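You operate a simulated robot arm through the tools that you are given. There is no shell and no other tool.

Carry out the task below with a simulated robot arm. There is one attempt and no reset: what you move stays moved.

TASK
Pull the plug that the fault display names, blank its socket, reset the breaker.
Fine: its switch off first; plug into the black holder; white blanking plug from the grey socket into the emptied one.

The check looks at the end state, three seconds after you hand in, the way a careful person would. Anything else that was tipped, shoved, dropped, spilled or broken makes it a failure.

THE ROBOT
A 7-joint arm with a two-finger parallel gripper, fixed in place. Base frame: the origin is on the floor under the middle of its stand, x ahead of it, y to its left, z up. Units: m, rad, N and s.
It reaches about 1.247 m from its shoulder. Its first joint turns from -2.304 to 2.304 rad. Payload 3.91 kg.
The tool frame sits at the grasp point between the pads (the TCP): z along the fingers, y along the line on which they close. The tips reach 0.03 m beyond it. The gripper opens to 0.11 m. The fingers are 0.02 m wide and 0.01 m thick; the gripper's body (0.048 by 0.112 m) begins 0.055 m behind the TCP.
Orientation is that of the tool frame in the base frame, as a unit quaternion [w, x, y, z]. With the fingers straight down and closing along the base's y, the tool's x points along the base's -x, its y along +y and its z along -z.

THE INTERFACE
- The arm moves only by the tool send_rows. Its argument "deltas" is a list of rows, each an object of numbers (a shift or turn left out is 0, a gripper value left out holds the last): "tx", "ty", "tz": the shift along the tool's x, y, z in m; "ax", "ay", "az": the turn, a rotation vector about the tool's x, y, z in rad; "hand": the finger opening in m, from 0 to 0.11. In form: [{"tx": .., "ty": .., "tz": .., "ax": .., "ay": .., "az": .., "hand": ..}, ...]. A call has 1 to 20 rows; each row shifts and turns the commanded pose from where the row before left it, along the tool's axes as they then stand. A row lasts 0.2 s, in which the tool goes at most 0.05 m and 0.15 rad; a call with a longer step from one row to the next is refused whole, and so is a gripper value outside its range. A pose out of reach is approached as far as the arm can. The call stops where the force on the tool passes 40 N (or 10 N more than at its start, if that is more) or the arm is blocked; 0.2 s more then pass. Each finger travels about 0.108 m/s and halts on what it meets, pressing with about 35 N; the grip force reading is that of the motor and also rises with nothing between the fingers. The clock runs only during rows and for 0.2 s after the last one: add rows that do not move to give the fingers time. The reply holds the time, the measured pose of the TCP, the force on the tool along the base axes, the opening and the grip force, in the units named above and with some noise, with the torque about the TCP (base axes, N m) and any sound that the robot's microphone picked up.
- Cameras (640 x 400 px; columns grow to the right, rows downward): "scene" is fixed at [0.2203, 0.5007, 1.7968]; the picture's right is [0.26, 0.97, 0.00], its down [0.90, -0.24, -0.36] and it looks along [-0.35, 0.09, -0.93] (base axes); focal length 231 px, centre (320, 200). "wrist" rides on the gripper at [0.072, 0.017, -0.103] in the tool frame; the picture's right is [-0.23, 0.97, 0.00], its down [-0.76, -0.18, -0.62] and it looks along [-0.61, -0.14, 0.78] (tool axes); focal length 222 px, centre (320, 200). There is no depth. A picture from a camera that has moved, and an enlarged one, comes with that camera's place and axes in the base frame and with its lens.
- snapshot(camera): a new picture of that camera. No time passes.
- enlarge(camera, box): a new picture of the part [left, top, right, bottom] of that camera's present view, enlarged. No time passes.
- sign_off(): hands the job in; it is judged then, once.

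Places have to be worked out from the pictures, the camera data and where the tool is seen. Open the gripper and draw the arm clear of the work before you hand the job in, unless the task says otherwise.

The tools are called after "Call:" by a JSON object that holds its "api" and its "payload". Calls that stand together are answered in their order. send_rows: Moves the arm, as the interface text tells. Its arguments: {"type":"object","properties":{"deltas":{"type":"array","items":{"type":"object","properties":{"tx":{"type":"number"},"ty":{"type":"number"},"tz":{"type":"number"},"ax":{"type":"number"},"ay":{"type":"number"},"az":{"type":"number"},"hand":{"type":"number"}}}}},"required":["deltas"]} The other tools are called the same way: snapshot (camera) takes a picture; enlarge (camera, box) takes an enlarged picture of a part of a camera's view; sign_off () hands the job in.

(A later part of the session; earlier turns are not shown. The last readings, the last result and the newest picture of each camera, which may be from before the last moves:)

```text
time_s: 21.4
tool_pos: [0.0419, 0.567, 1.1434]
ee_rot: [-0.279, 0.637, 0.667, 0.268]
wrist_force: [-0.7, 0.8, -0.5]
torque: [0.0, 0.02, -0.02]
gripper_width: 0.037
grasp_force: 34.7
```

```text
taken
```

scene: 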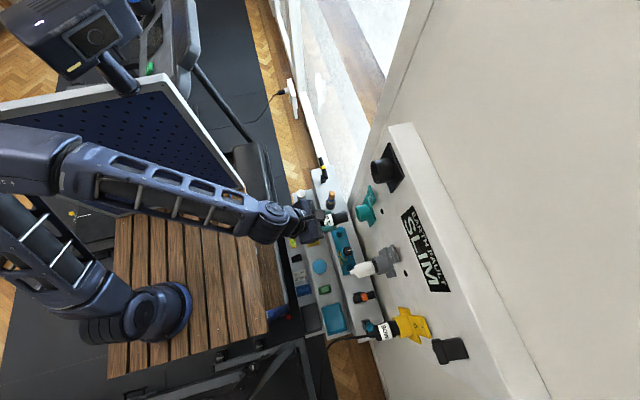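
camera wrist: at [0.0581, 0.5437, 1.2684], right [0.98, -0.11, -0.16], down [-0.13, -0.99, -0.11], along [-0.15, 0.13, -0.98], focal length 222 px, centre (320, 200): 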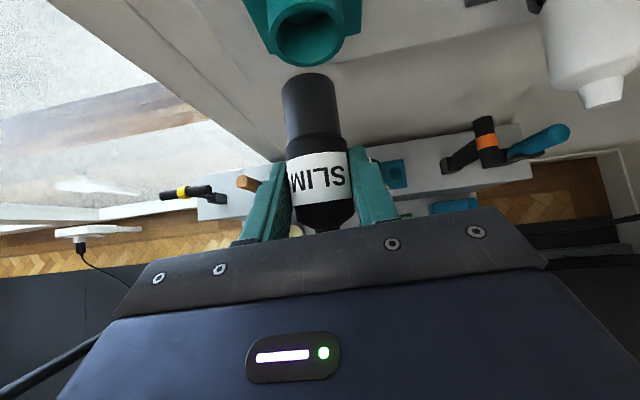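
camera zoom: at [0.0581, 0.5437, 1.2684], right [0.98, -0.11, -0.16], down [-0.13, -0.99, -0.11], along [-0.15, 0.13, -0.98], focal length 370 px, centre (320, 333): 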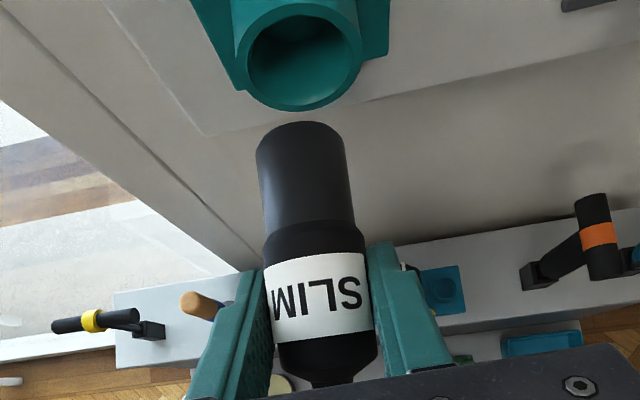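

The plug lies along the base y axis to within half a degree, so I'll keep this attitude. The nose tip is about 0.061 m ahead of the TCP. I'll raise it in front of the black holder, whose cup centre is about (0.034, 0.666, 1.387), staying clear of it.

Call:
{"api": "send_rows", "payload": {"deltas": [{"tx": 0.0121, "ty": -0.0006, "tz": -0.0125}, {"tx": 0.0242, "ty": -0.0012, "tz": -0.025}, {"tx": 0.0242, "ty": -0.0012, "tz": -0.025}, {"tx": 0.0242, "ty": -0.0012, "tz": -0.025}, {"tx": 0.0242, "ty": -0.0012, "tz": -0.025}, {"tx": 0.0242, "ty": -0.0012, "tz": -0.025}, {"tx": 0.0242, "ty": -0.0012, "tz": -0.025}, {"tx": 0.0121, "ty": -0.0006, "tz": -0.0125}, {}]}}

Call:
{"api": "snapshot", "payload": {"camera": "wrist"}}

Call:
{"api": "snapshot", "payload": {"camera": "scene"}}

```text
time_s: 23.4
tool_pos: [0.0354, 0.559, 1.3854]
ee_rot: [-0.28, 0.637, 0.667, 0.267]
wrist_force: [-0.4, -0.1, -0.6]
torque: [-0.05, -0.03, 0.01]
gripper_width: 0.036
grasp_force: 34.7
```

```text
taken
camera wrist: at [0.0502, 0.5367, 1.5109], right [0.98, -0.11, -0.16], down [-0.13, -0.99, -0.11], along [-0.15, 0.13, -0.98], focal length 222 px, centre (320, 200)
```

wrist: 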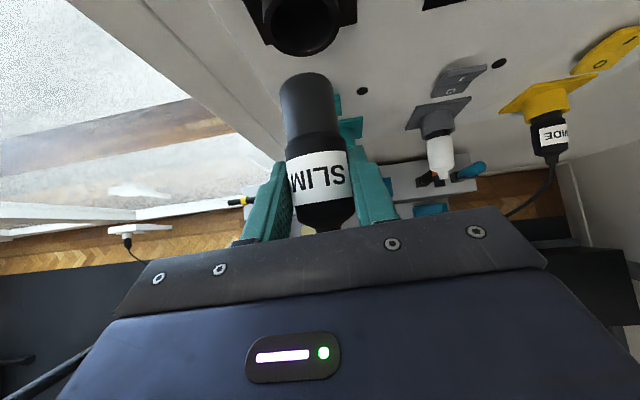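

```text
taken
```

scene: 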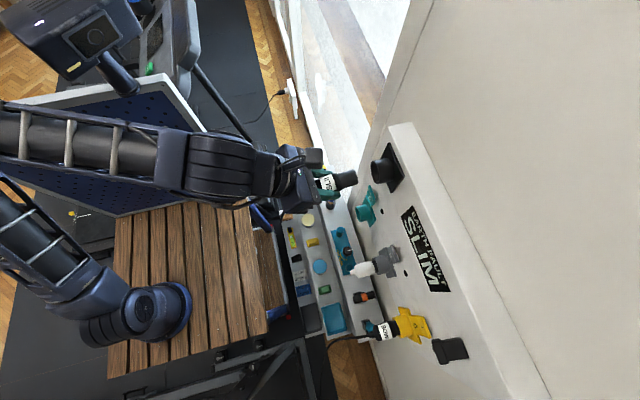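

Call:
{"api": "enlarge", "payload": {"camera": "wrist", "box": [240, 0, 400, 120]}}

Call:
{"api": "enlarge", "payload": {"camera": "scene", "box": [300, 130, 420, 230]}}

```text
3.33 times, centred on (320, 60) of wrist
camera zoom: at [0.0502, 0.5367, 1.5109], right [0.98, -0.11, -0.16], down [-0.13, -0.99, -0.11], along [-0.15, 0.13, -0.98], focal length 740 px, centre (320, 667)
```

zoom: 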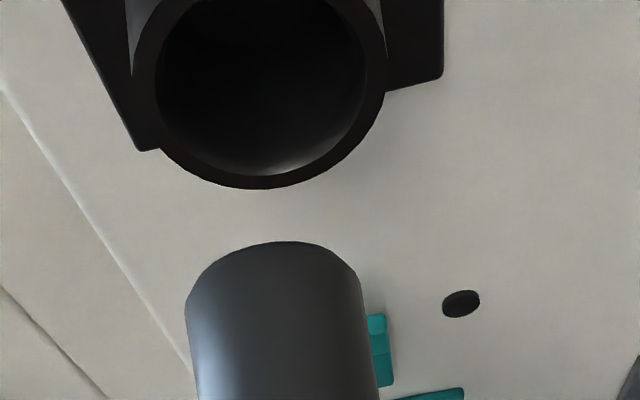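

```text
4.00 times, centred on (360, 180) of scene
camera zoom: at [0.2203, 0.5007, 1.7968], right [0.26, 0.97, 0.0], down [0.9, -0.24, -0.36], along [-0.35, 0.09, -0.93], focal length 924 px, centre (160, 280)
```

zoom: 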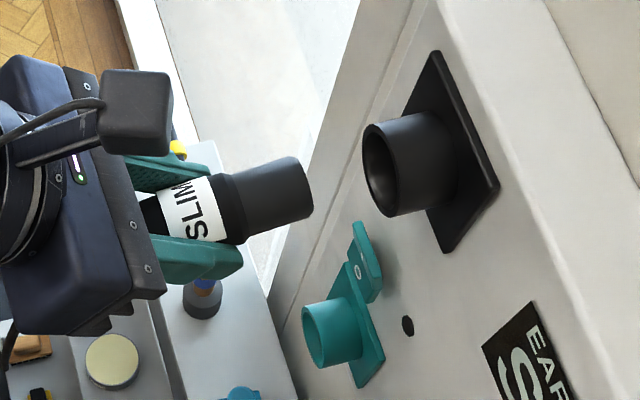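

The cup centre computes to (0.0333, 0.666, 1.387) with a bore of about 0.040 against the 0.033 nose. The plug has settled flush with the pads (width 0.036), so it's yawed about 2.7° to -x. I'll rotate the tool to square it up and nudge it onto the cup axis.

Call:
{"api": "send_rows", "payload": {"deltas": [{"ax": -0.0168, "az": 0.0164}, {"ax": -0.0168, "az": 0.0164}, {"tx": 0.0011, "ty": -0.002, "tz": -0.0011}, {}]}}

Call:
{"api": "snapshot", "payload": {"camera": "wrist"}}

Call:
{"api": "enlarge", "payload": {"camera": "wrist", "box": [240, 0, 400, 120]}}

Call:
{"api": "enlarge", "payload": {"camera": "scene", "box": [300, 130, 420, 230]}}

```text
time_s: 24.4
tool_pos: [0.0326, 0.5589, 1.3887]
ee_rot: [-0.273, 0.653, 0.652, 0.274]
wrist_force: [0.7, 0.6, -1.3]
torque: [0.01, -0.01, -0.06]
gripper_width: 0.0362
grasp_force: 34.5
```

```text
taken
camera wrist: at [0.0478, 0.5363, 1.5131], right [0.97, -0.16, -0.16], down [-0.18, -0.98, -0.11], along [-0.14, 0.13, -0.98], focal length 222 px, centre (320, 200)
```

wrist: 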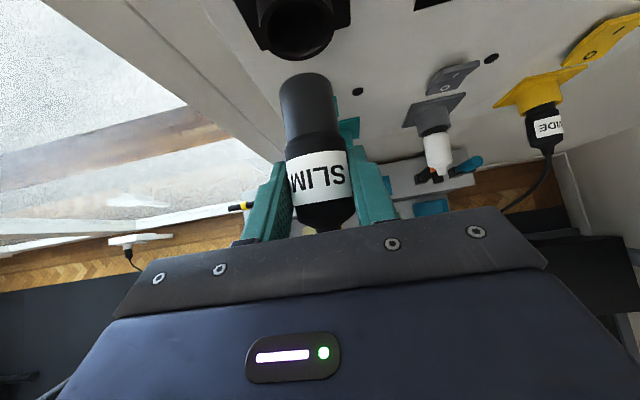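

```text
3.33 times, centred on (320, 60) of wrist
camera zoom: at [0.0478, 0.5363, 1.5131], right [0.97, -0.16, -0.16], down [-0.18, -0.98, -0.11], along [-0.14, 0.13, -0.98], focal length 740 px, centre (320, 667)
```

zoom: 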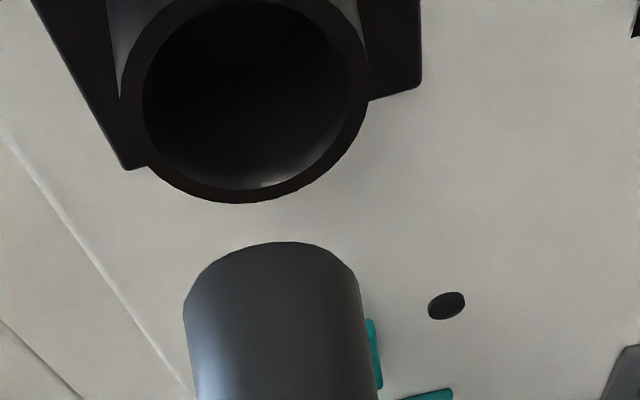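

```text
4.00 times, centred on (360, 180) of scene
camera zoom: at [0.2203, 0.5007, 1.7968], right [0.26, 0.97, 0.0], down [0.9, -0.24, -0.36], along [-0.35, 0.09, -0.93], focal length 924 px, centre (160, 280)
```

zoom: 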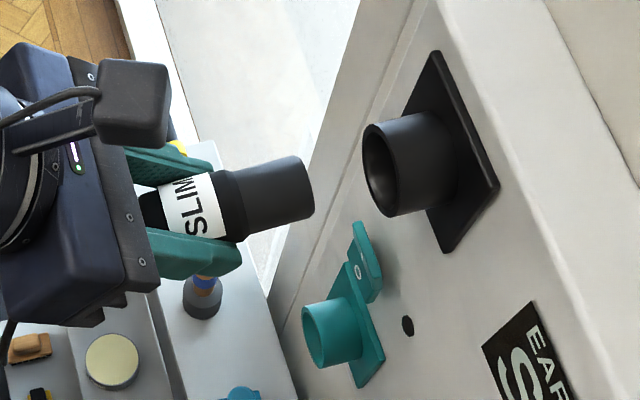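

The plug is square now: nose and cup are aligned to within about 2 mm in x, and z is consistent in both views. I'll shift +x by 1.7 mm and advance until the nose is just at the cup mouth.

Call:
{"api": "send_rows", "payload": {"deltas": [{"ty": 0.0017, "tx": 0.007, "tz": 0.0071}, {"tx": 0.0105, "tz": 0.0107}, {"tx": 0.0084, "tz": 0.0086}, {}]}}

Call:
{"api": "enlarge", "payload": {"camera": "wrist", "box": [240, 0, 400, 120]}}

Call:
{"api": "enlarge", "payload": {"camera": "scene", "box": [320, 140, 400, 200]}}

```text
time_s: 25.4
tool_pos: [0.033, 0.5964, 1.3899]
ee_rot: [-0.274, 0.652, 0.652, 0.274]
wrist_force: [-0.5, -0.9, -0.7]
torque: [0.01, 0.01, -0.01]
gripper_width: 0.0358
grasp_force: 34.6
```

```text
3.33 times, centred on (320, 60) of wrist
camera zoom: at [0.0491, 0.5735, 1.5141], right [0.97, -0.16, -0.16], down [-0.18, -0.98, -0.11], along [-0.14, 0.13, -0.98], focal length 740 px, centre (320, 667)
```

zoom: 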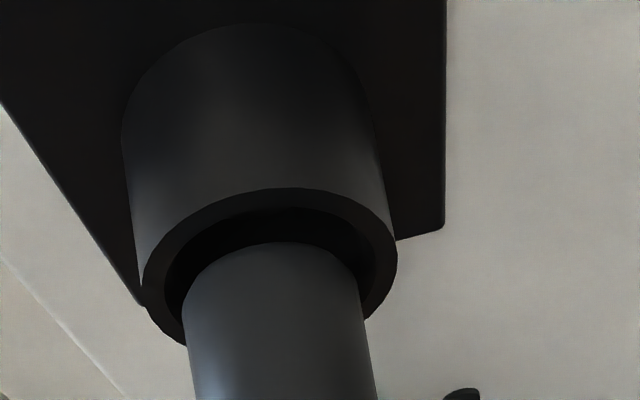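

```text
6.67 times, centred on (360, 170) of scene
camera zoom: at [0.2203, 0.5007, 1.7968], right [0.26, 0.97, 0.0], down [0.9, -0.24, -0.36], along [-0.35, 0.09, -0.93], focal length 1541 px, centre (53, 400)
```

zoom: 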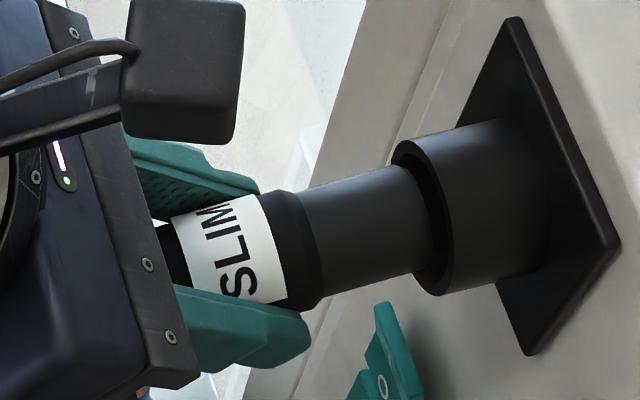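

The nose is entering the cup mouth, centred within a millimetre and with no force. I'll continue inserting along +y in small steps.

Call:
{"api": "send_rows", "payload": {"deltas": [{"tx": 0.0028, "tz": 0.00285}, {"tx": 0.0028, "tz": 0.00285}, {"tx": 0.0028, "tz": 0.00285}, {"tx": 0.0028, "tz": 0.00285}, {"tx": 0.0028, "tz": 0.00285}]}}

Call:
{"api": "enlarge", "payload": {"camera": "wrist", "box": [220, 0, 420, 200]}}

Call:
{"api": "enlarge", "payload": {"camera": "scene", "box": [320, 140, 400, 200]}}

```text
time_s: 26.6
tool_pos: [0.0335, 0.6172, 1.3881]
ee_rot: [-0.273, 0.652, 0.652, 0.274]
wrist_force: [-1.1, 0.0, -0.3]
torque: [-0.01, 0.02, 0.02]
gripper_width: 0.0357
grasp_force: 34.7
```

```text
2.00 times, centred on (320, 100) of wrist
camera zoom: at [0.0489, 0.5928, 1.5128], right [0.97, -0.16, -0.16], down [-0.18, -0.98, -0.11], along [-0.14, 0.13, -0.98], focal length 444 px, centre (320, 400)
```

zoom: 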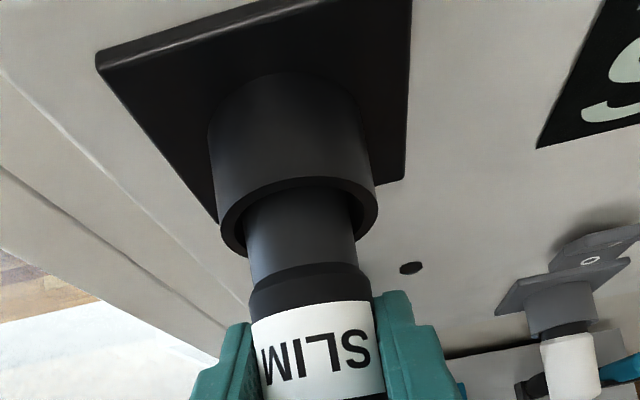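

```text
6.67 times, centred on (360, 170) of scene
camera zoom: at [0.2203, 0.5007, 1.7968], right [0.26, 0.97, 0.0], down [0.9, -0.24, -0.36], along [-0.35, 0.09, -0.93], focal length 1541 px, centre (53, 400)
```

zoom: 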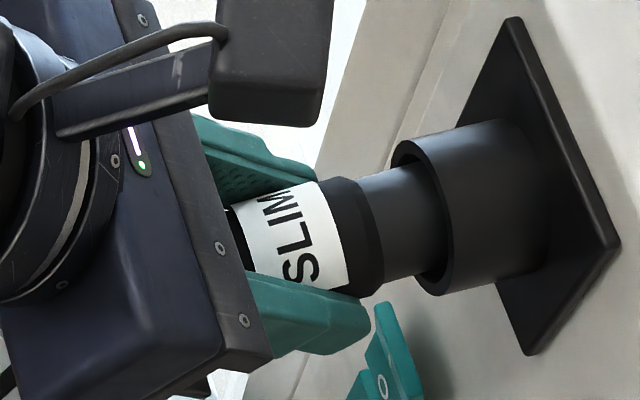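

Still no force with the nose about 2 cm in. I'll go on to the bottom of the cup, keeping the fingertips short of the rim (TCP y below about 0.634).

Call:
{"api": "send_rows", "payload": {"deltas": [{"tx": 0.0021, "tz": 0.00214}, {"tx": 0.0021, "tz": 0.00214}, {"tx": 0.0021, "tz": 0.00214}, {"tx": 0.0021, "tz": 0.00214}]}}

Call:
{"api": "enlarge", "payload": {"camera": "wrist", "box": [220, 0, 420, 200]}}

Call:
{"api": "enlarge", "payload": {"camera": "scene", "box": [320, 140, 400, 200]}}

```text
time_s: 27.6
tool_pos: [0.0353, 0.6265, 1.3879]
ee_rot: [-0.272, 0.653, 0.652, 0.274]
wrist_force: [1.3, -28.9, 9.1]
torque: [-0.2, -0.01, -0.05]
gripper_width: 0.0362
grasp_force: 35.0
```

```text
2.00 times, centred on (320, 100) of wrist
camera zoom: at [0.0492, 0.6037, 1.5134], right [0.97, -0.16, -0.16], down [-0.18, -0.98, -0.11], along [-0.14, 0.13, -0.98], focal length 444 px, centre (320, 400)
```

zoom: 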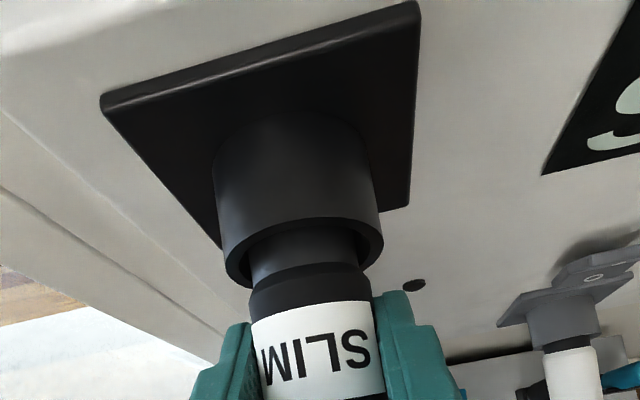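

```text
6.67 times, centred on (360, 170) of scene
camera zoom: at [0.2203, 0.5007, 1.7968], right [0.26, 0.97, 0.0], down [0.9, -0.24, -0.36], along [-0.35, 0.09, -0.93], focal length 1541 px, centre (53, 400)
```

zoom: 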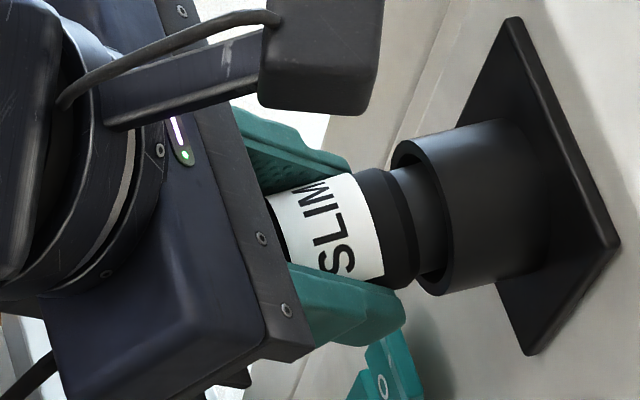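

It has bottomed out at 29 N along y, at the same depth as it sat in its socket. I'll ease off 1.5 mm and open the fingers just a little to see that it stays.

Call:
{"api": "send_rows", "payload": {"deltas": [{"tx": -0.001, "tz": -0.001}, {}, {"hand": 0.044}, {}]}}

Call:
{"api": "enlarge", "payload": {"camera": "wrist", "box": [220, 0, 420, 200]}}

Call:
{"api": "enlarge", "payload": {"camera": "scene", "box": [320, 140, 400, 200]}}

```text
time_s: 28.6
tool_pos: [0.0338, 0.6273, 1.3877]
ee_rot: [-0.273, 0.652, 0.652, 0.274]
wrist_force: [-0.2, -1.3, -0.3]
torque: [-0.01, -0.01, -0.01]
gripper_width: 0.0441
grasp_force: 0.1
```

```text
2.00 times, centred on (320, 100) of wrist
camera zoom: at [0.0487, 0.6041, 1.5126], right [0.97, -0.16, -0.16], down [-0.18, -0.98, -0.11], along [-0.14, 0.13, -0.98], focal length 444 px, centre (320, 400)
```

zoom: 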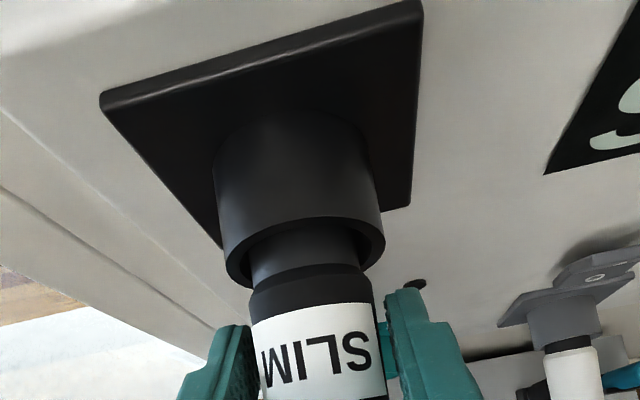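

```text
6.67 times, centred on (360, 170) of scene
camera zoom: at [0.2203, 0.5007, 1.7968], right [0.26, 0.97, 0.0], down [0.9, -0.24, -0.36], along [-0.35, 0.09, -0.93], focal length 1541 px, centre (53, 400)
```

zoom: 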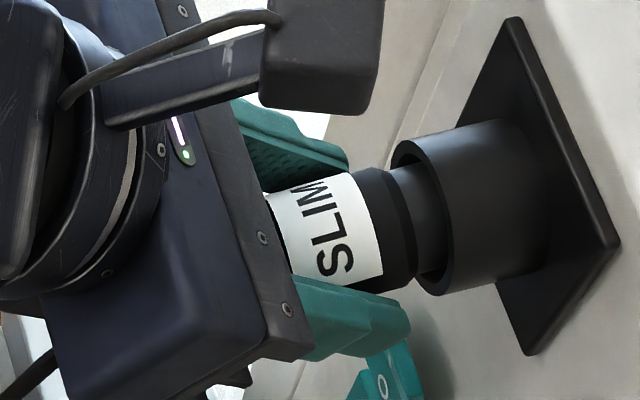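

The fingers are clear and the plug stays put. I'll open to 0.07, back off along the tool axis, and then look.

Call:
{"api": "send_rows", "payload": {"deltas": [{"hand": 0.07}, {}, {"tz": -0.01}, {"tz": -0.025}, {"tz": -0.03}, {"tz": -0.03}, {}]}}

Call:
{"api": "snapshot", "payload": {"camera": "wrist"}}

Call:
{"api": "enlarge", "payload": {"camera": "scene", "box": [300, 130, 440, 250]}}

```text
time_s: 30.2
tool_pos: [0.0346, 0.5597, 1.4543]
ee_rot: [-0.273, 0.652, 0.652, 0.274]
wrist_force: [0.0, 0.1, -0.3]
torque: [-0.01, -0.01, -0.02]
gripper_width: 0.0701
grasp_force: 0.1
```

```text
taken
camera wrist: at [0.0493, 0.5358, 1.5795], right [0.97, -0.16, -0.16], down [-0.18, -0.98, -0.11], along [-0.14, 0.13, -0.98], focal length 222 px, centre (320, 200)
```

wrist: 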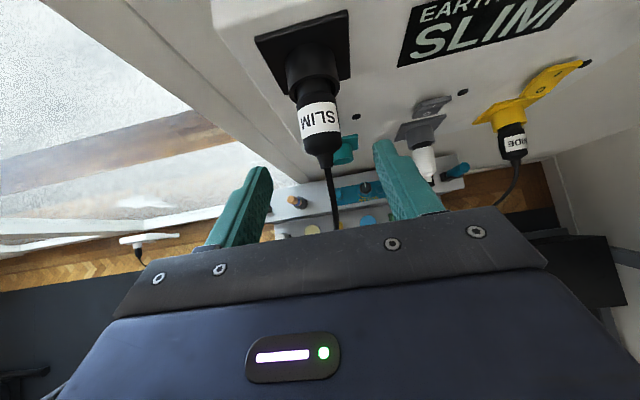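

```text
3.33 times, centred on (370, 190) of scene
camera zoom: at [0.2203, 0.5007, 1.7968], right [0.26, 0.97, 0.0], down [0.9, -0.24, -0.36], along [-0.35, 0.09, -0.93], focal length 770 px, centre (153, 233)
```

zoom: 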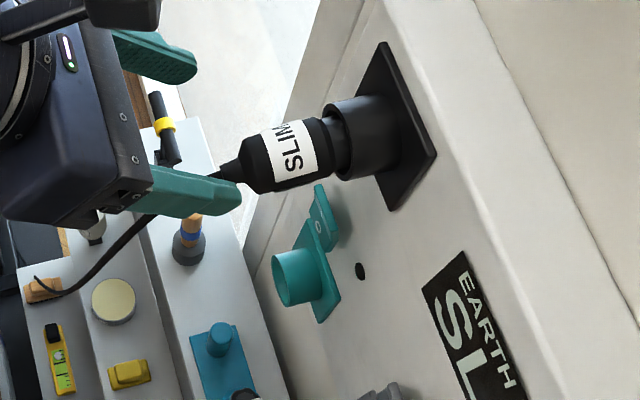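

The SLIM plug sits in the holder with its cable hanging free. Next I'll move right, then descend to a pre-grasp above and behind the white blanking plug in the grey socket at x≈0.196.

Call:
{"api": "send_rows", "payload": {"deltas": [{"ty": 0.03}, {"ty": 0.045}, {"ty": 0.045}, {"ty": 0.041}, {"tx": -0.025, "tz": 0.027}, {"tx": -0.03, "tz": 0.032}, {"tx": -0.03, "tz": 0.032}, {"tx": -0.03, "tz": 0.032}, {"tx": -0.03, "tz": 0.032}, {"tx": -0.028, "tz": 0.031}, {}]}}

Call:
{"api": "snapshot", "payload": {"camera": "wrist"}}

Call:
{"api": "snapshot", "payload": {"camera": "scene"}}

```text
time_s: 32.6
tool_pos: [0.1945, 0.5706, 1.2017]
ee_rot: [-0.273, 0.653, 0.652, 0.274]
wrist_force: [-0.1, 0.4, 0.3]
torque: [0.02, 0.01, 0.0]
gripper_width: 0.0698
grasp_force: 0.1
```

```text
taken
camera wrist: at [0.2086, 0.5473, 1.3257], right [0.97, -0.16, -0.16], down [-0.18, -0.98, -0.11], along [-0.14, 0.13, -0.98], focal length 222 px, centre (320, 200)
```

wrist: 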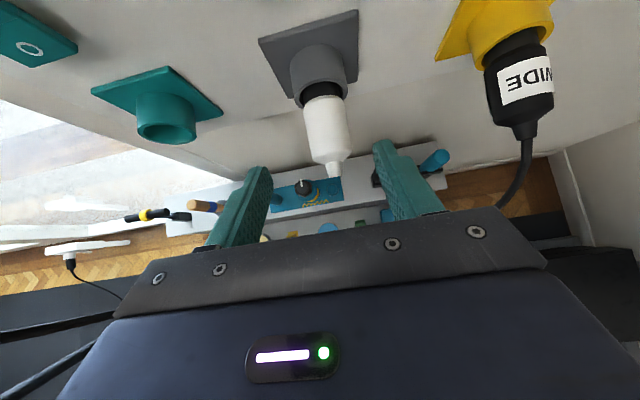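

```text
taken
```

scene: 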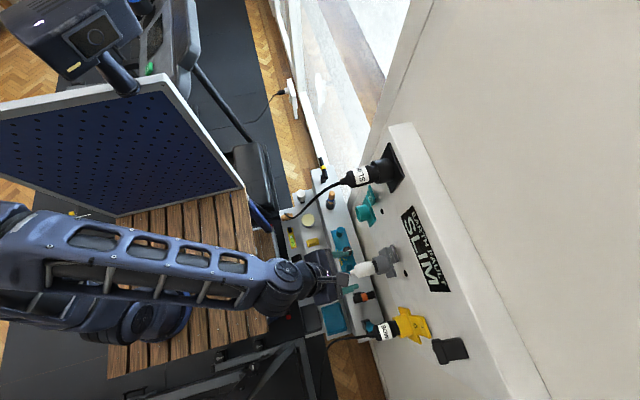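

Well placed. I'll enlarge to measure the white plug's axis against the finger midline.

Call:
{"api": "enlarge", "payload": {"camera": "wrist", "box": [220, 0, 420, 200]}}

Call:
{"api": "enlarge", "payload": {"camera": "scene", "box": [310, 220, 430, 310]}}

```text
2.00 times, centred on (320, 100) of wrist
camera zoom: at [0.2086, 0.5473, 1.3257], right [0.97, -0.16, -0.16], down [-0.18, -0.98, -0.11], along [-0.14, 0.13, -0.98], focal length 444 px, centre (320, 400)
```

zoom: 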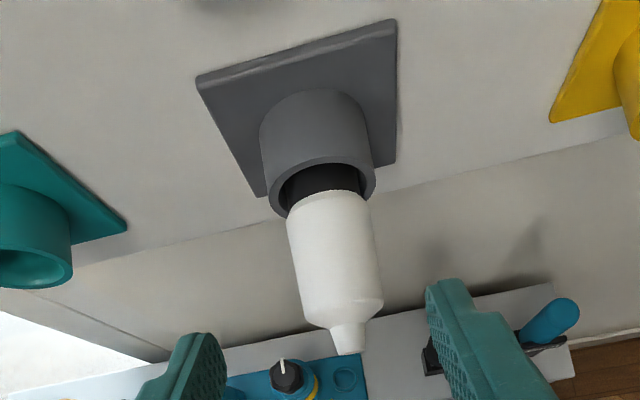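

```text
4.44 times, centred on (370, 265) of scene
camera zoom: at [0.2203, 0.5007, 1.7968], right [0.26, 0.97, 0.0], down [0.9, -0.24, -0.36], along [-0.35, 0.09, -0.93], focal length 1027 px, centre (98, -89)
```

zoom: 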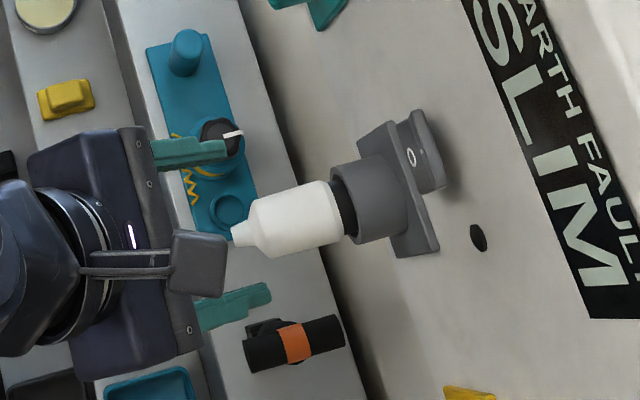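

The white plug's axis is at x≈0.199, parallel to y, with its body spanning y≈0.605–0.650. I'll shift 7.4 mm in x, then advance along the tool axis to straddle it.

Call:
{"api": "send_rows", "payload": {"deltas": [{"ty": 0.0074}, {"tz": 0.02}, {"tz": 0.02}, {"tz": 0.02}, {"tz": 0.0216}, {}]}}

Call:
{"api": "snapshot", "payload": {"camera": "wrist"}}

Call:
{"api": "enlarge", "payload": {"camera": "scene", "box": [310, 220, 430, 310]}}

```text
time_s: 34.0
tool_pos: [0.2027, 0.6295, 1.1436]
ee_rot: [-0.273, 0.652, 0.652, 0.274]
wrist_force: [0.3, 0.5, -1.0]
torque: [-0.01, -0.02, 0.0]
gripper_width: 0.07
grasp_force: 0.1
```

```text
taken
camera wrist: at [0.2178, 0.6066, 1.2684], right [0.97, -0.16, -0.16], down [-0.18, -0.98, -0.11], along [-0.14, 0.13, -0.98], focal length 222 px, centre (320, 200)
```

wrist: 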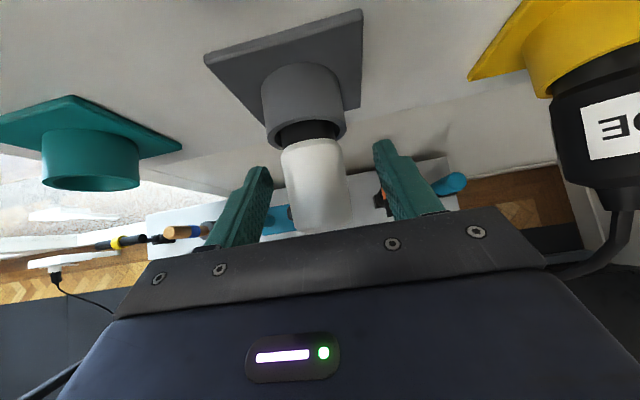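

```text
4.44 times, centred on (370, 265) of scene
camera zoom: at [0.2203, 0.5007, 1.7968], right [0.26, 0.97, 0.0], down [0.9, -0.24, -0.36], along [-0.35, 0.09, -0.93], focal length 1027 px, centre (98, -89)
```

zoom: 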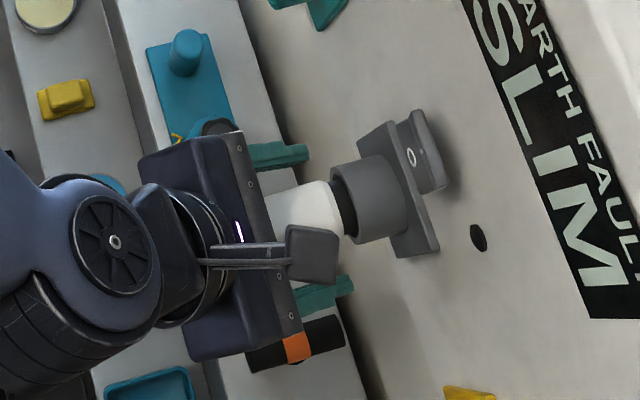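

The white plug is centred on the finger midline (observed 315.5 px against 315.6 predicted). Closing on it.

Call:
{"api": "send_rows", "payload": {"deltas": [{"hand": 0.0}, {"hand": 0.0}, {"hand": 0.0}, {"hand": 0.0}]}}

Call:
{"api": "snapshot", "payload": {"camera": "wrist"}}

```text
time_s: 35.0
tool_pos: [0.2022, 0.6296, 1.1436]
ee_rot: [-0.273, 0.652, 0.652, 0.274]
wrist_force: [-2.3, -0.1, -0.6]
torque: [-0.05, 0.02, 0.12]
gripper_width: 0.0366
grasp_force: 35.1
```

```text
taken
camera wrist: at [0.2175, 0.6065, 1.2685], right [0.97, -0.16, -0.16], down [-0.18, -0.98, -0.11], along [-0.14, 0.13, -0.98], focal length 222 px, centre (320, 200)
```

wrist: 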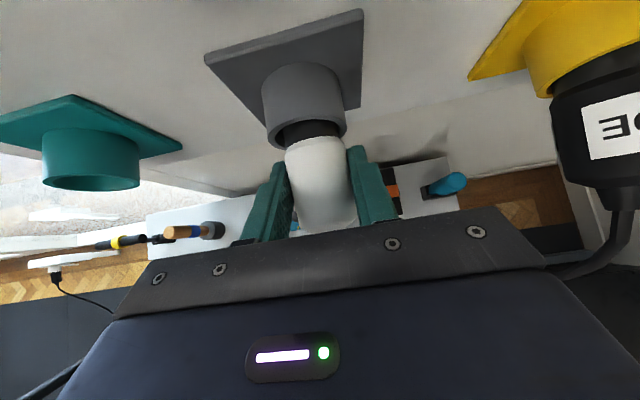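

Grip width is 0.0366, with small forces only. I'll pull straight out along -y, gently first.

Call:
{"api": "send_rows", "payload": {"deltas": [{"tx": -0.0035, "tz": -0.00357}, {"tx": -0.0035, "tz": -0.00357}, {"tx": -0.0035, "tz": -0.00357}, {"tx": -0.0035, "tz": -0.00357}, {"tx": -0.007, "tz": -0.00713}, {"tx": -0.007, "tz": -0.00713}]}}

Call:
{"api": "snapshot", "payload": {"camera": "wrist"}}

```text
time_s: 36.4
tool_pos: [0.2052, 0.589, 1.1444]
ee_rot: [-0.273, 0.652, 0.652, 0.274]
wrist_force: [0.2, 0.8, 0.0]
torque: [0.0, -0.04, -0.05]
gripper_width: 0.0364
grasp_force: 34.9
```

```text
taken
camera wrist: at [0.2195, 0.5653, 1.2688], right [0.97, -0.16, -0.16], down [-0.18, -0.98, -0.11], along [-0.14, 0.13, -0.98], focal length 222 px, centre (320, 200)
```

wrist: 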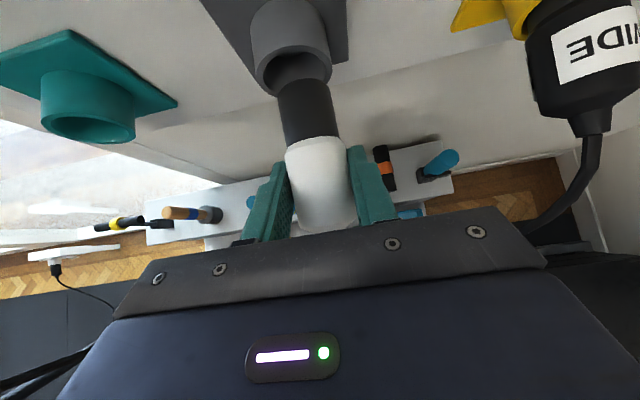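

It's nearly clear and moving freely. I'll pull the rest of the way out.

Call:
{"api": "send_rows", "payload": {"deltas": [{"tx": -0.007, "tz": -0.00713}, {"tx": -0.01, "tz": -0.0102}, {"tx": -0.01, "tz": -0.0102}, {}]}}

Call:
{"api": "snapshot", "payload": {"camera": "wrist"}}

Call:
{"api": "enlarge", "payload": {"camera": "scene", "box": [290, 170, 430, 310]}}

```text
time_s: 37.4
tool_pos: [0.204, 0.5497, 1.1442]
ee_rot: [-0.273, 0.653, 0.652, 0.274]
wrist_force: [-0.1, -0.8, 0.2]
torque: [0.0, 0.03, -0.03]
gripper_width: 0.0362
grasp_force: 35.0
```

```text
taken
camera wrist: at [0.2184, 0.5262, 1.2685], right [0.97, -0.16, -0.16], down [-0.18, -0.98, -0.11], along [-0.14, 0.13, -0.98], focal length 222 px, centre (320, 200)
```

wrist: 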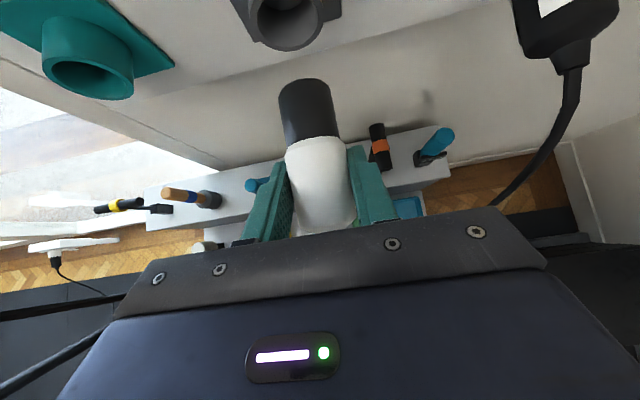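

```text
2.86 times, centred on (360, 240) of scene
camera zoom: at [0.2203, 0.5007, 1.7968], right [0.26, 0.97, 0.0], down [0.9, -0.24, -0.36], along [-0.35, 0.09, -0.93], focal length 660 px, centre (206, 86)
```

zoom: 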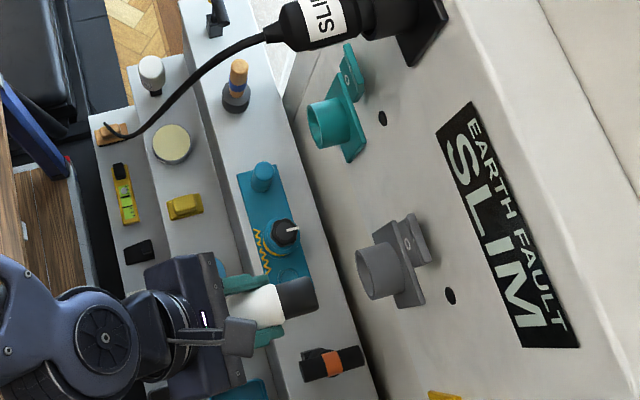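

The blanking plug is out. The SLIM cable now hangs from the holder near x≈0 in front of the teal socket. To keep the gripper clear of it I'll shift left and swing the gripper about the plug's own axis (base y) by 0.6 rad, so its body sits to the upper right.

Call:
{"api": "send_rows", "payload": {"deltas": [{"ty": -0.03}, {"ty": -0.03}, {"ax": 0.1053, "az": 0.107}, {"ax": 0.1053, "az": 0.107}, {"ax": 0.1053, "az": 0.107}, {"ax": 0.1053, "az": 0.107}, {}]}}

Call:
{"api": "snapshot", "payload": {"camera": "wrist"}}

Call:
{"api": "snapshot", "payload": {"camera": "scene"}}

```text
time_s: 39.0
tool_pos: [0.1431, 0.5501, 1.1435]
ee_rot: [-0.454, 0.704, 0.542, 0.068]
wrist_force: [0.1, -0.7, -0.3]
torque: [-0.02, -0.02, -0.02]
gripper_width: 0.0361
grasp_force: 35.0
```

```text
taken
camera wrist: at [0.2251, 0.5275, 1.2374], right [0.71, -0.16, -0.68], down [-0.21, -0.98, 0.01], along [-0.67, 0.13, -0.73], focal length 222 px, centre (320, 200)
```

wrist: 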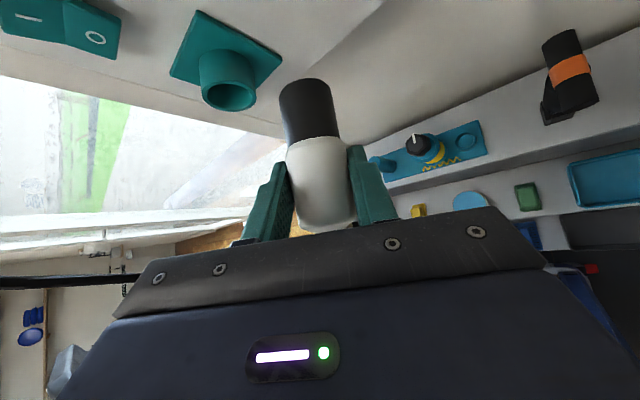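

```text
taken
```

scene: 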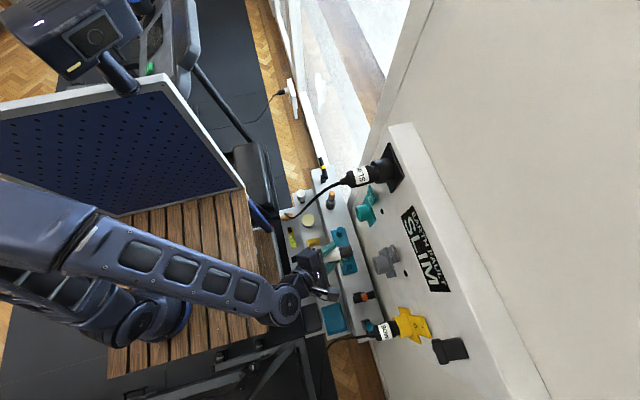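

No blocking so far. From the pictures the SLIM cable is a short pigtail ending near (-0.01, 0.455, 1.15). To give it wide clearance I'll swing the gripper another 0.5 rad about the plug axis, so it comes in more from the right.

Call:
{"api": "send_rows", "payload": {"deltas": [{"ax": 0.0878, "az": 0.0891}, {"ax": 0.0878, "az": 0.0891}, {"ax": 0.0878, "az": 0.0891}, {"ax": 0.0878, "az": 0.0891}, {}]}}

Call:
{"api": "snapshot", "payload": {"camera": "wrist"}}

Call:
{"api": "snapshot", "payload": {"camera": "scene"}}

```text
time_s: 40.2
tool_pos: [0.1435, 0.5511, 1.1437]
ee_rot: [-0.574, 0.699, 0.413, -0.109]
wrist_force: [0.5, 0.1, -0.6]
torque: [0.0, -0.01, 0.0]
gripper_width: 0.0358
grasp_force: 34.6
```

```text
taken
camera wrist: at [0.2596, 0.5276, 1.1854], right [0.3, -0.16, -0.94], down [-0.18, -0.98, 0.11], along [-0.94, 0.13, -0.32], focal length 222 px, centre (320, 200)
```

wrist: 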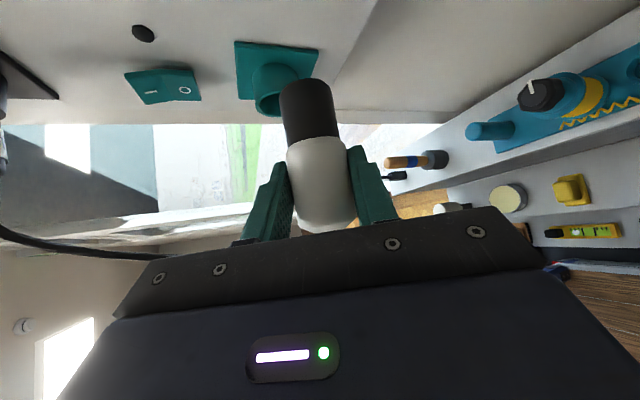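

```text
taken
```

scene: 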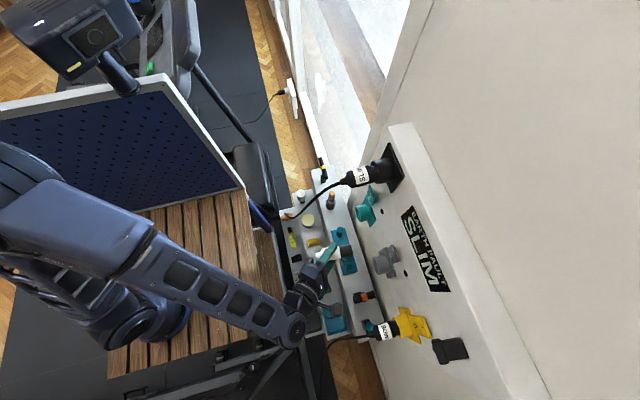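

The swing worked and the view now looks along the panel. The SLIM cable is at about (0.0–0.03, 0.525–0.55, 1.26–1.32), well to the left. The nose is level with the teal socket, so I'll move left to x≈0.0455, staying 5 cm outside the barrel.

Call:
{"api": "send_rows", "payload": {"deltas": [{"tx": -0.0203, "ty": -0.01447, "tz": 0.02007}, {"tx": -0.0203, "ty": -0.01447, "tz": 0.02007}, {"tx": -0.0203, "ty": -0.01447, "tz": 0.02007}, {}]}}

Call:
{"api": "snapshot", "payload": {"camera": "wrist"}}

Call:
{"api": "snapshot", "payload": {"camera": "scene"}}

Call:
{"api": "enlarge", "payload": {"camera": "scene", "box": [320, 180, 400, 250]}}

```text
time_s: 41.2
tool_pos: [0.048, 0.5505, 1.1426]
ee_rot: [-0.574, 0.699, 0.413, -0.108]
wrist_force: [-0.8, 0.7, -0.6]
torque: [0.03, -0.01, -0.02]
gripper_width: 0.0361
grasp_force: 35.2
```

```text
taken
camera wrist: at [0.1638, 0.5269, 1.1846], right [0.3, -0.16, -0.94], down [-0.18, -0.98, 0.11], along [-0.94, 0.13, -0.32], focal length 222 px, centre (320, 200)
```

wrist: 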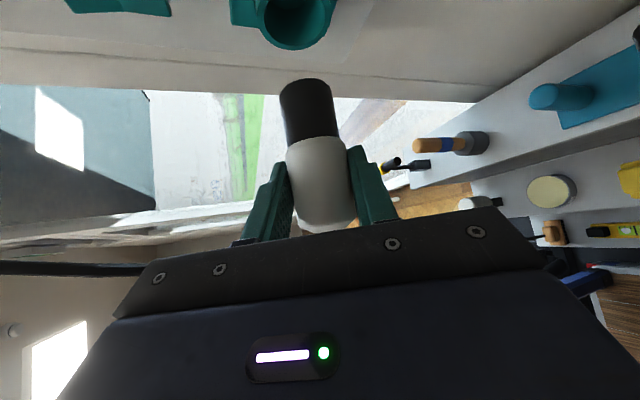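

```text
taken
```

scene: 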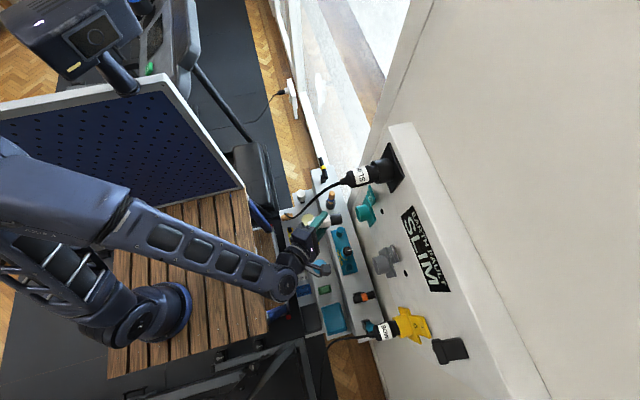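

```text
5.71 times, centred on (360, 215) of scene
camera zoom: at [0.2203, 0.5007, 1.7968], right [0.26, 0.97, 0.0], down [0.9, -0.24, -0.36], along [-0.35, 0.09, -0.93], focal length 1321 px, centre (91, 114)
```

zoom: 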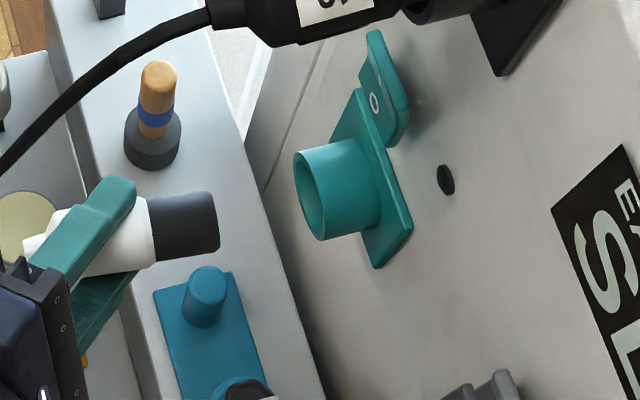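

Good clearance from the cable. I'll zoom in on the socket mouth from the wrist camera to fine-align.

Call:
{"api": "enlarge", "payload": {"camera": "wrist", "box": [220, 0, 380, 140]}}

```text
2.86 times, centred on (300, 70) of wrist
camera zoom: at [0.1638, 0.5269, 1.1846], right [0.3, -0.16, -0.94], down [-0.18, -0.98, 0.11], along [-0.94, 0.13, -0.32], focal length 635 px, centre (377, 571)
```

zoom: 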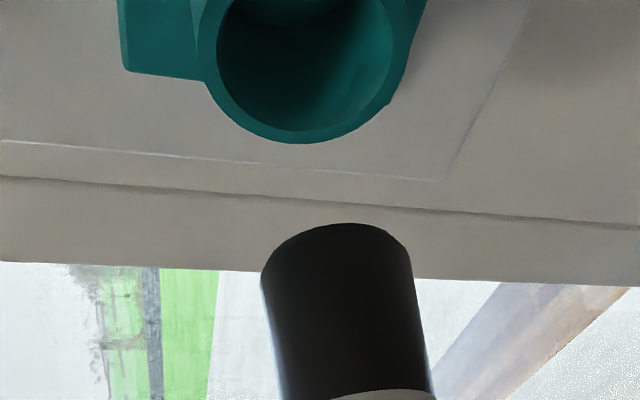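

The socket mouth sits about 2 mm lower than the nose axis, well within the 4 mm radial play. I'll correct slightly and advance until the nose is just at the mouth.

Call:
{"api": "send_rows", "payload": {"deltas": [{"tx": -0.0005, "ty": 0.0012, "tz": 0.0005}, {"tx": 0.0105, "tz": 0.0107}, {"tx": 0.0105, "tz": 0.0107}, {"tx": 0.0105, "tz": 0.0107}, {}]}}

Call:
{"api": "enlarge", "payload": {"camera": "wrist", "box": [220, 0, 380, 140]}}

Call:
{"api": "enlarge", "payload": {"camera": "scene", "box": [320, 180, 400, 250]}}

```text
time_s: 42.4
tool_pos: [0.0469, 0.5956, 1.1413]
ee_rot: [-0.574, 0.699, 0.413, -0.108]
wrist_force: [0.1, -0.2, -0.2]
torque: [-0.02, 0.01, 0.0]
gripper_width: 0.0361
grasp_force: 34.7
```

```text
2.86 times, centred on (300, 70) of wrist
camera zoom: at [0.1638, 0.5726, 1.1832], right [0.3, -0.16, -0.94], down [-0.18, -0.98, 0.11], along [-0.94, 0.13, -0.32], focal length 635 px, centre (377, 571)
```

zoom: 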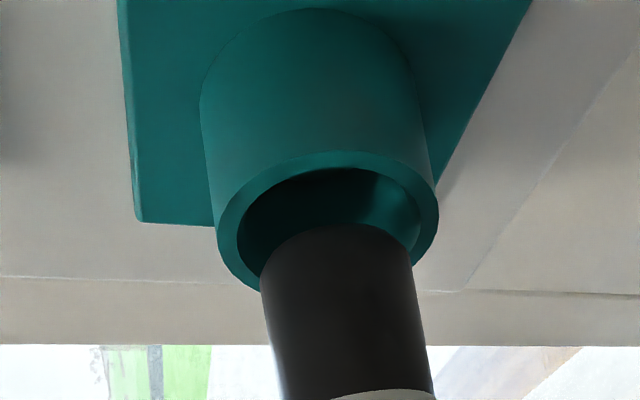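

```text
5.71 times, centred on (360, 215) of scene
camera zoom: at [0.2203, 0.5007, 1.7968], right [0.26, 0.97, 0.0], down [0.9, -0.24, -0.36], along [-0.35, 0.09, -0.93], focal length 1321 px, centre (91, 114)
```

zoom: 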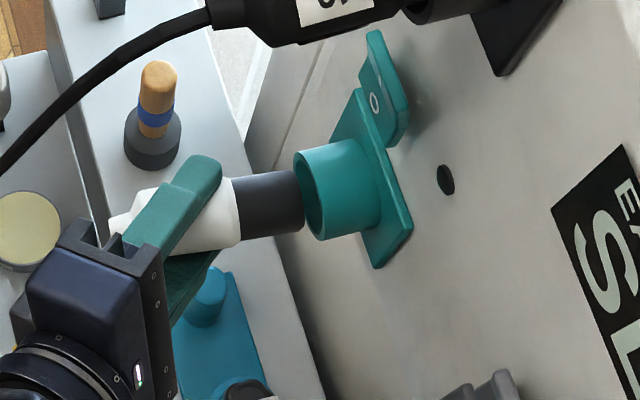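

The nose is at the mouth, about 1 mm low and right of centre. I'll correct that and slide in with small steps.

Call:
{"api": "send_rows", "payload": {"deltas": [{"tx": -0.0003, "ty": -0.0013, "tz": 0.0003}, {"tx": 0.0028, "tz": 0.00285}, {"tx": 0.0028, "tz": 0.00285}, {"tx": 0.0028, "tz": 0.00285}, {"tx": 0.0028, "tz": 0.00285}]}}

Call:
{"api": "enlarge", "payload": {"camera": "wrist", "box": [220, 0, 380, 140]}}

Call:
{"api": "enlarge", "payload": {"camera": "scene", "box": [320, 180, 400, 250]}}

```text
time_s: 43.6
tool_pos: [0.046, 0.6126, 1.143]
ee_rot: [-0.574, 0.699, 0.413, -0.107]
wrist_force: [4.0, -3.9, -1.1]
torque: [-0.06, -0.02, -0.19]
gripper_width: 0.0363
grasp_force: 35.0
```

```text
2.86 times, centred on (300, 70) of wrist
camera zoom: at [0.1628, 0.5884, 1.1848], right [0.3, -0.16, -0.94], down [-0.18, -0.98, 0.11], along [-0.94, 0.13, -0.32], focal length 635 px, centre (377, 571)
```

zoom: 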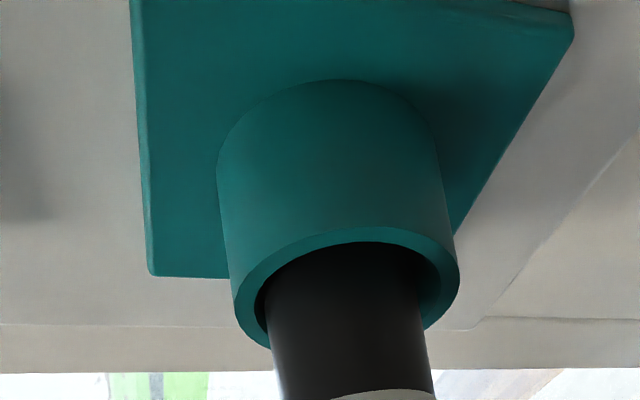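

```text
5.71 times, centred on (360, 215) of scene
camera zoom: at [0.2203, 0.5007, 1.7968], right [0.26, 0.97, 0.0], down [0.9, -0.24, -0.36], along [-0.35, 0.09, -0.93], focal length 1321 px, centre (91, 114)
```

zoom: 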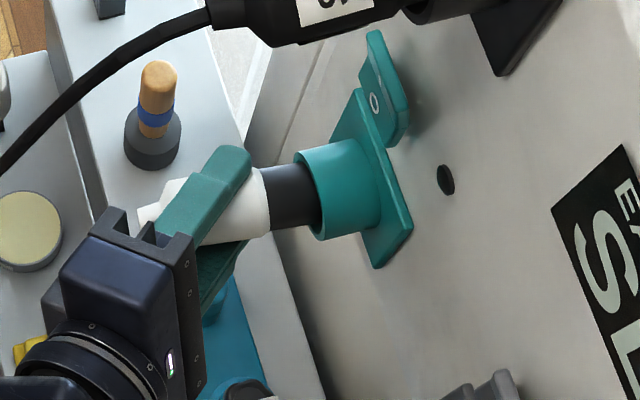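

The nose is about 15 mm in with a light side force of +4 N in x. I'll ease +x and -z by 1 mm and keep sliding in slowly.

Call:
{"api": "send_rows", "payload": {"deltas": [{"tx": 0.0004, "ty": 0.0012, "tz": -0.0004}, {"tx": 0.0021, "tz": 0.00214}, {"tx": 0.0021, "tz": 0.00214}, {"tx": 0.0021, "tz": 0.00214}]}}

Call:
{"api": "enlarge", "payload": {"camera": "wrist", "box": [220, 0, 380, 140]}}

```text
time_s: 44.6
tool_pos: [0.0464, 0.6211, 1.1418]
ee_rot: [-0.574, 0.699, 0.413, -0.107]
wrist_force: [6.4, -4.6, -2.6]
torque: [-0.12, -0.05, -0.2]
gripper_width: 0.0359
grasp_force: 35.0
```

```text
2.86 times, centred on (300, 70) of wrist
camera zoom: at [0.1637, 0.5977, 1.1847], right [0.3, -0.16, -0.94], down [-0.18, -0.98, 0.11], along [-0.94, 0.13, -0.32], focal length 635 px, centre (377, 571)
```

zoom: 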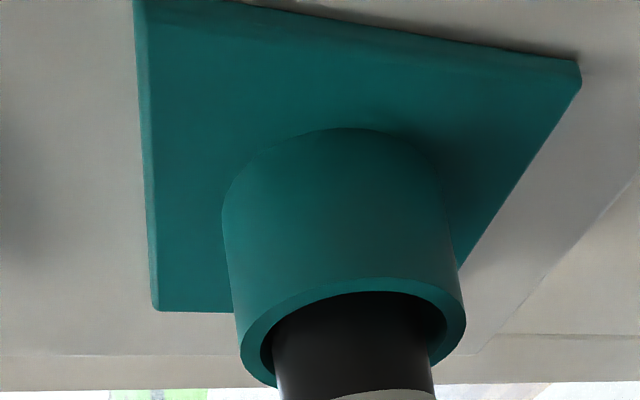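

It keeps moving in, but the side force in +x (6 N) and slightly down says the socket axis is still a bit further that way. I'll shift again and continue.

Call:
{"api": "send_rows", "payload": {"deltas": [{"tx": 0.001, "ty": 0.0018, "tz": -0.0009}, {"tx": 0.0014, "tz": 0.00143}, {"tx": 0.0014, "tz": 0.00143}]}}

Call:
{"api": "enlarge", "payload": {"camera": "scene", "box": [320, 180, 400, 250]}}

```text
time_s: 45.4
tool_pos: [0.0494, 0.6253, 1.1408]
ee_rot: [-0.574, 0.698, 0.414, -0.108]
wrist_force: [0.2, -0.4, -1.4]
torque: [0.0, 0.02, -0.04]
gripper_width: 0.036
grasp_force: 35.4
```

```text
5.71 times, centred on (360, 215) of scene
camera zoom: at [0.2203, 0.5007, 1.7968], right [0.26, 0.97, 0.0], down [0.9, -0.24, -0.36], along [-0.35, 0.09, -0.93], focal length 1321 px, centre (91, 114)
```

zoom: 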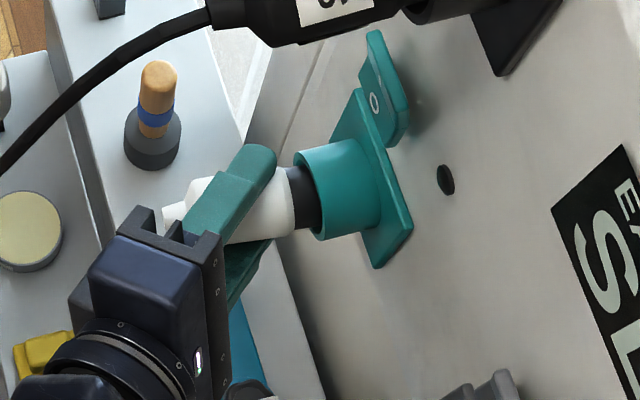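

Side forces are gone. I'll push the last few millimetres to the seat, which was TCP y≈0.629 in the grey socket.

Call:
{"api": "send_rows", "payload": {"deltas": [{"tx": 0.0014, "tz": 0.00143}, {"tx": 0.0014, "tz": 0.00143}, {"tx": 0.0014, "tz": 0.00143}]}}

Call:
{"api": "enlarge", "payload": {"camera": "scene", "box": [320, 180, 400, 250]}}

Call:
{"api": "enlarge", "payload": {"camera": "wrist", "box": [220, 0, 420, 220]}}

```text
time_s: 46.2
tool_pos: [0.0477, 0.6303, 1.141]
ee_rot: [-0.573, 0.7, 0.413, -0.106]
wrist_force: [0.7, -11.7, -1.1]
torque: [-0.09, -0.02, 0.15]
gripper_width: 0.0365
grasp_force: 35.2
```

```text
5.71 times, centred on (360, 215) of scene
camera zoom: at [0.2203, 0.5007, 1.7968], right [0.26, 0.97, 0.0], down [0.9, -0.24, -0.36], along [-0.35, 0.09, -0.93], focal length 1321 px, centre (91, 114)
```

zoom: 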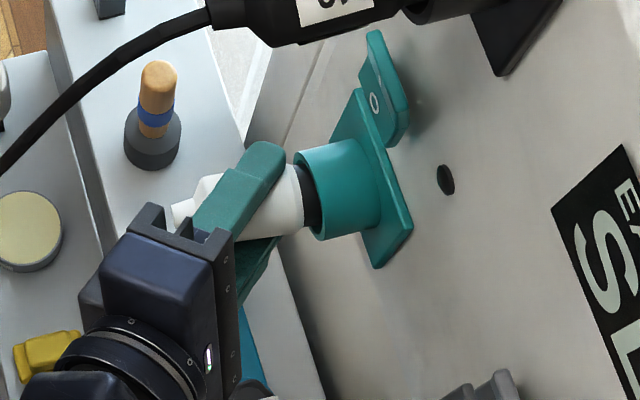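

```text
1.82 times, centred on (320, 110) of wrist
camera zoom: at [0.1649, 0.6067, 1.183], right [0.3, -0.16, -0.94], down [-0.17, -0.98, 0.11], along [-0.94, 0.13, -0.32], focal length 404 px, centre (320, 364)
```

zoom: 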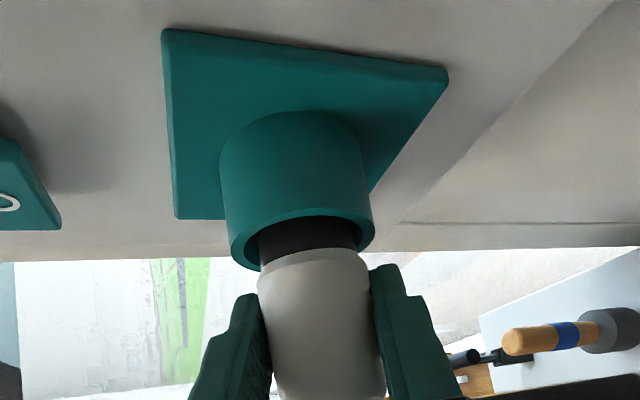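

Fy is -11.7 N at the same depth as its original seat. One more small push will confirm it is bottomed.

Call:
{"api": "send_rows", "payload": {"deltas": [{"tx": 0.001, "tz": 0.001}, {}]}}

```text
time_s: 46.9
tool_pos: [0.0475, 0.6305, 1.1411]
ee_rot: [-0.573, 0.699, 0.413, -0.109]
wrist_force: [2.5, -20.8, 7.5]
torque: [0.24, 0.14, 0.24]
gripper_width: 0.0359
grasp_force: 34.8
stopped in row 2: the force on the tool passed its limit at 41 N (the readings are from after the stop); the commanded pose is now the measured one
```

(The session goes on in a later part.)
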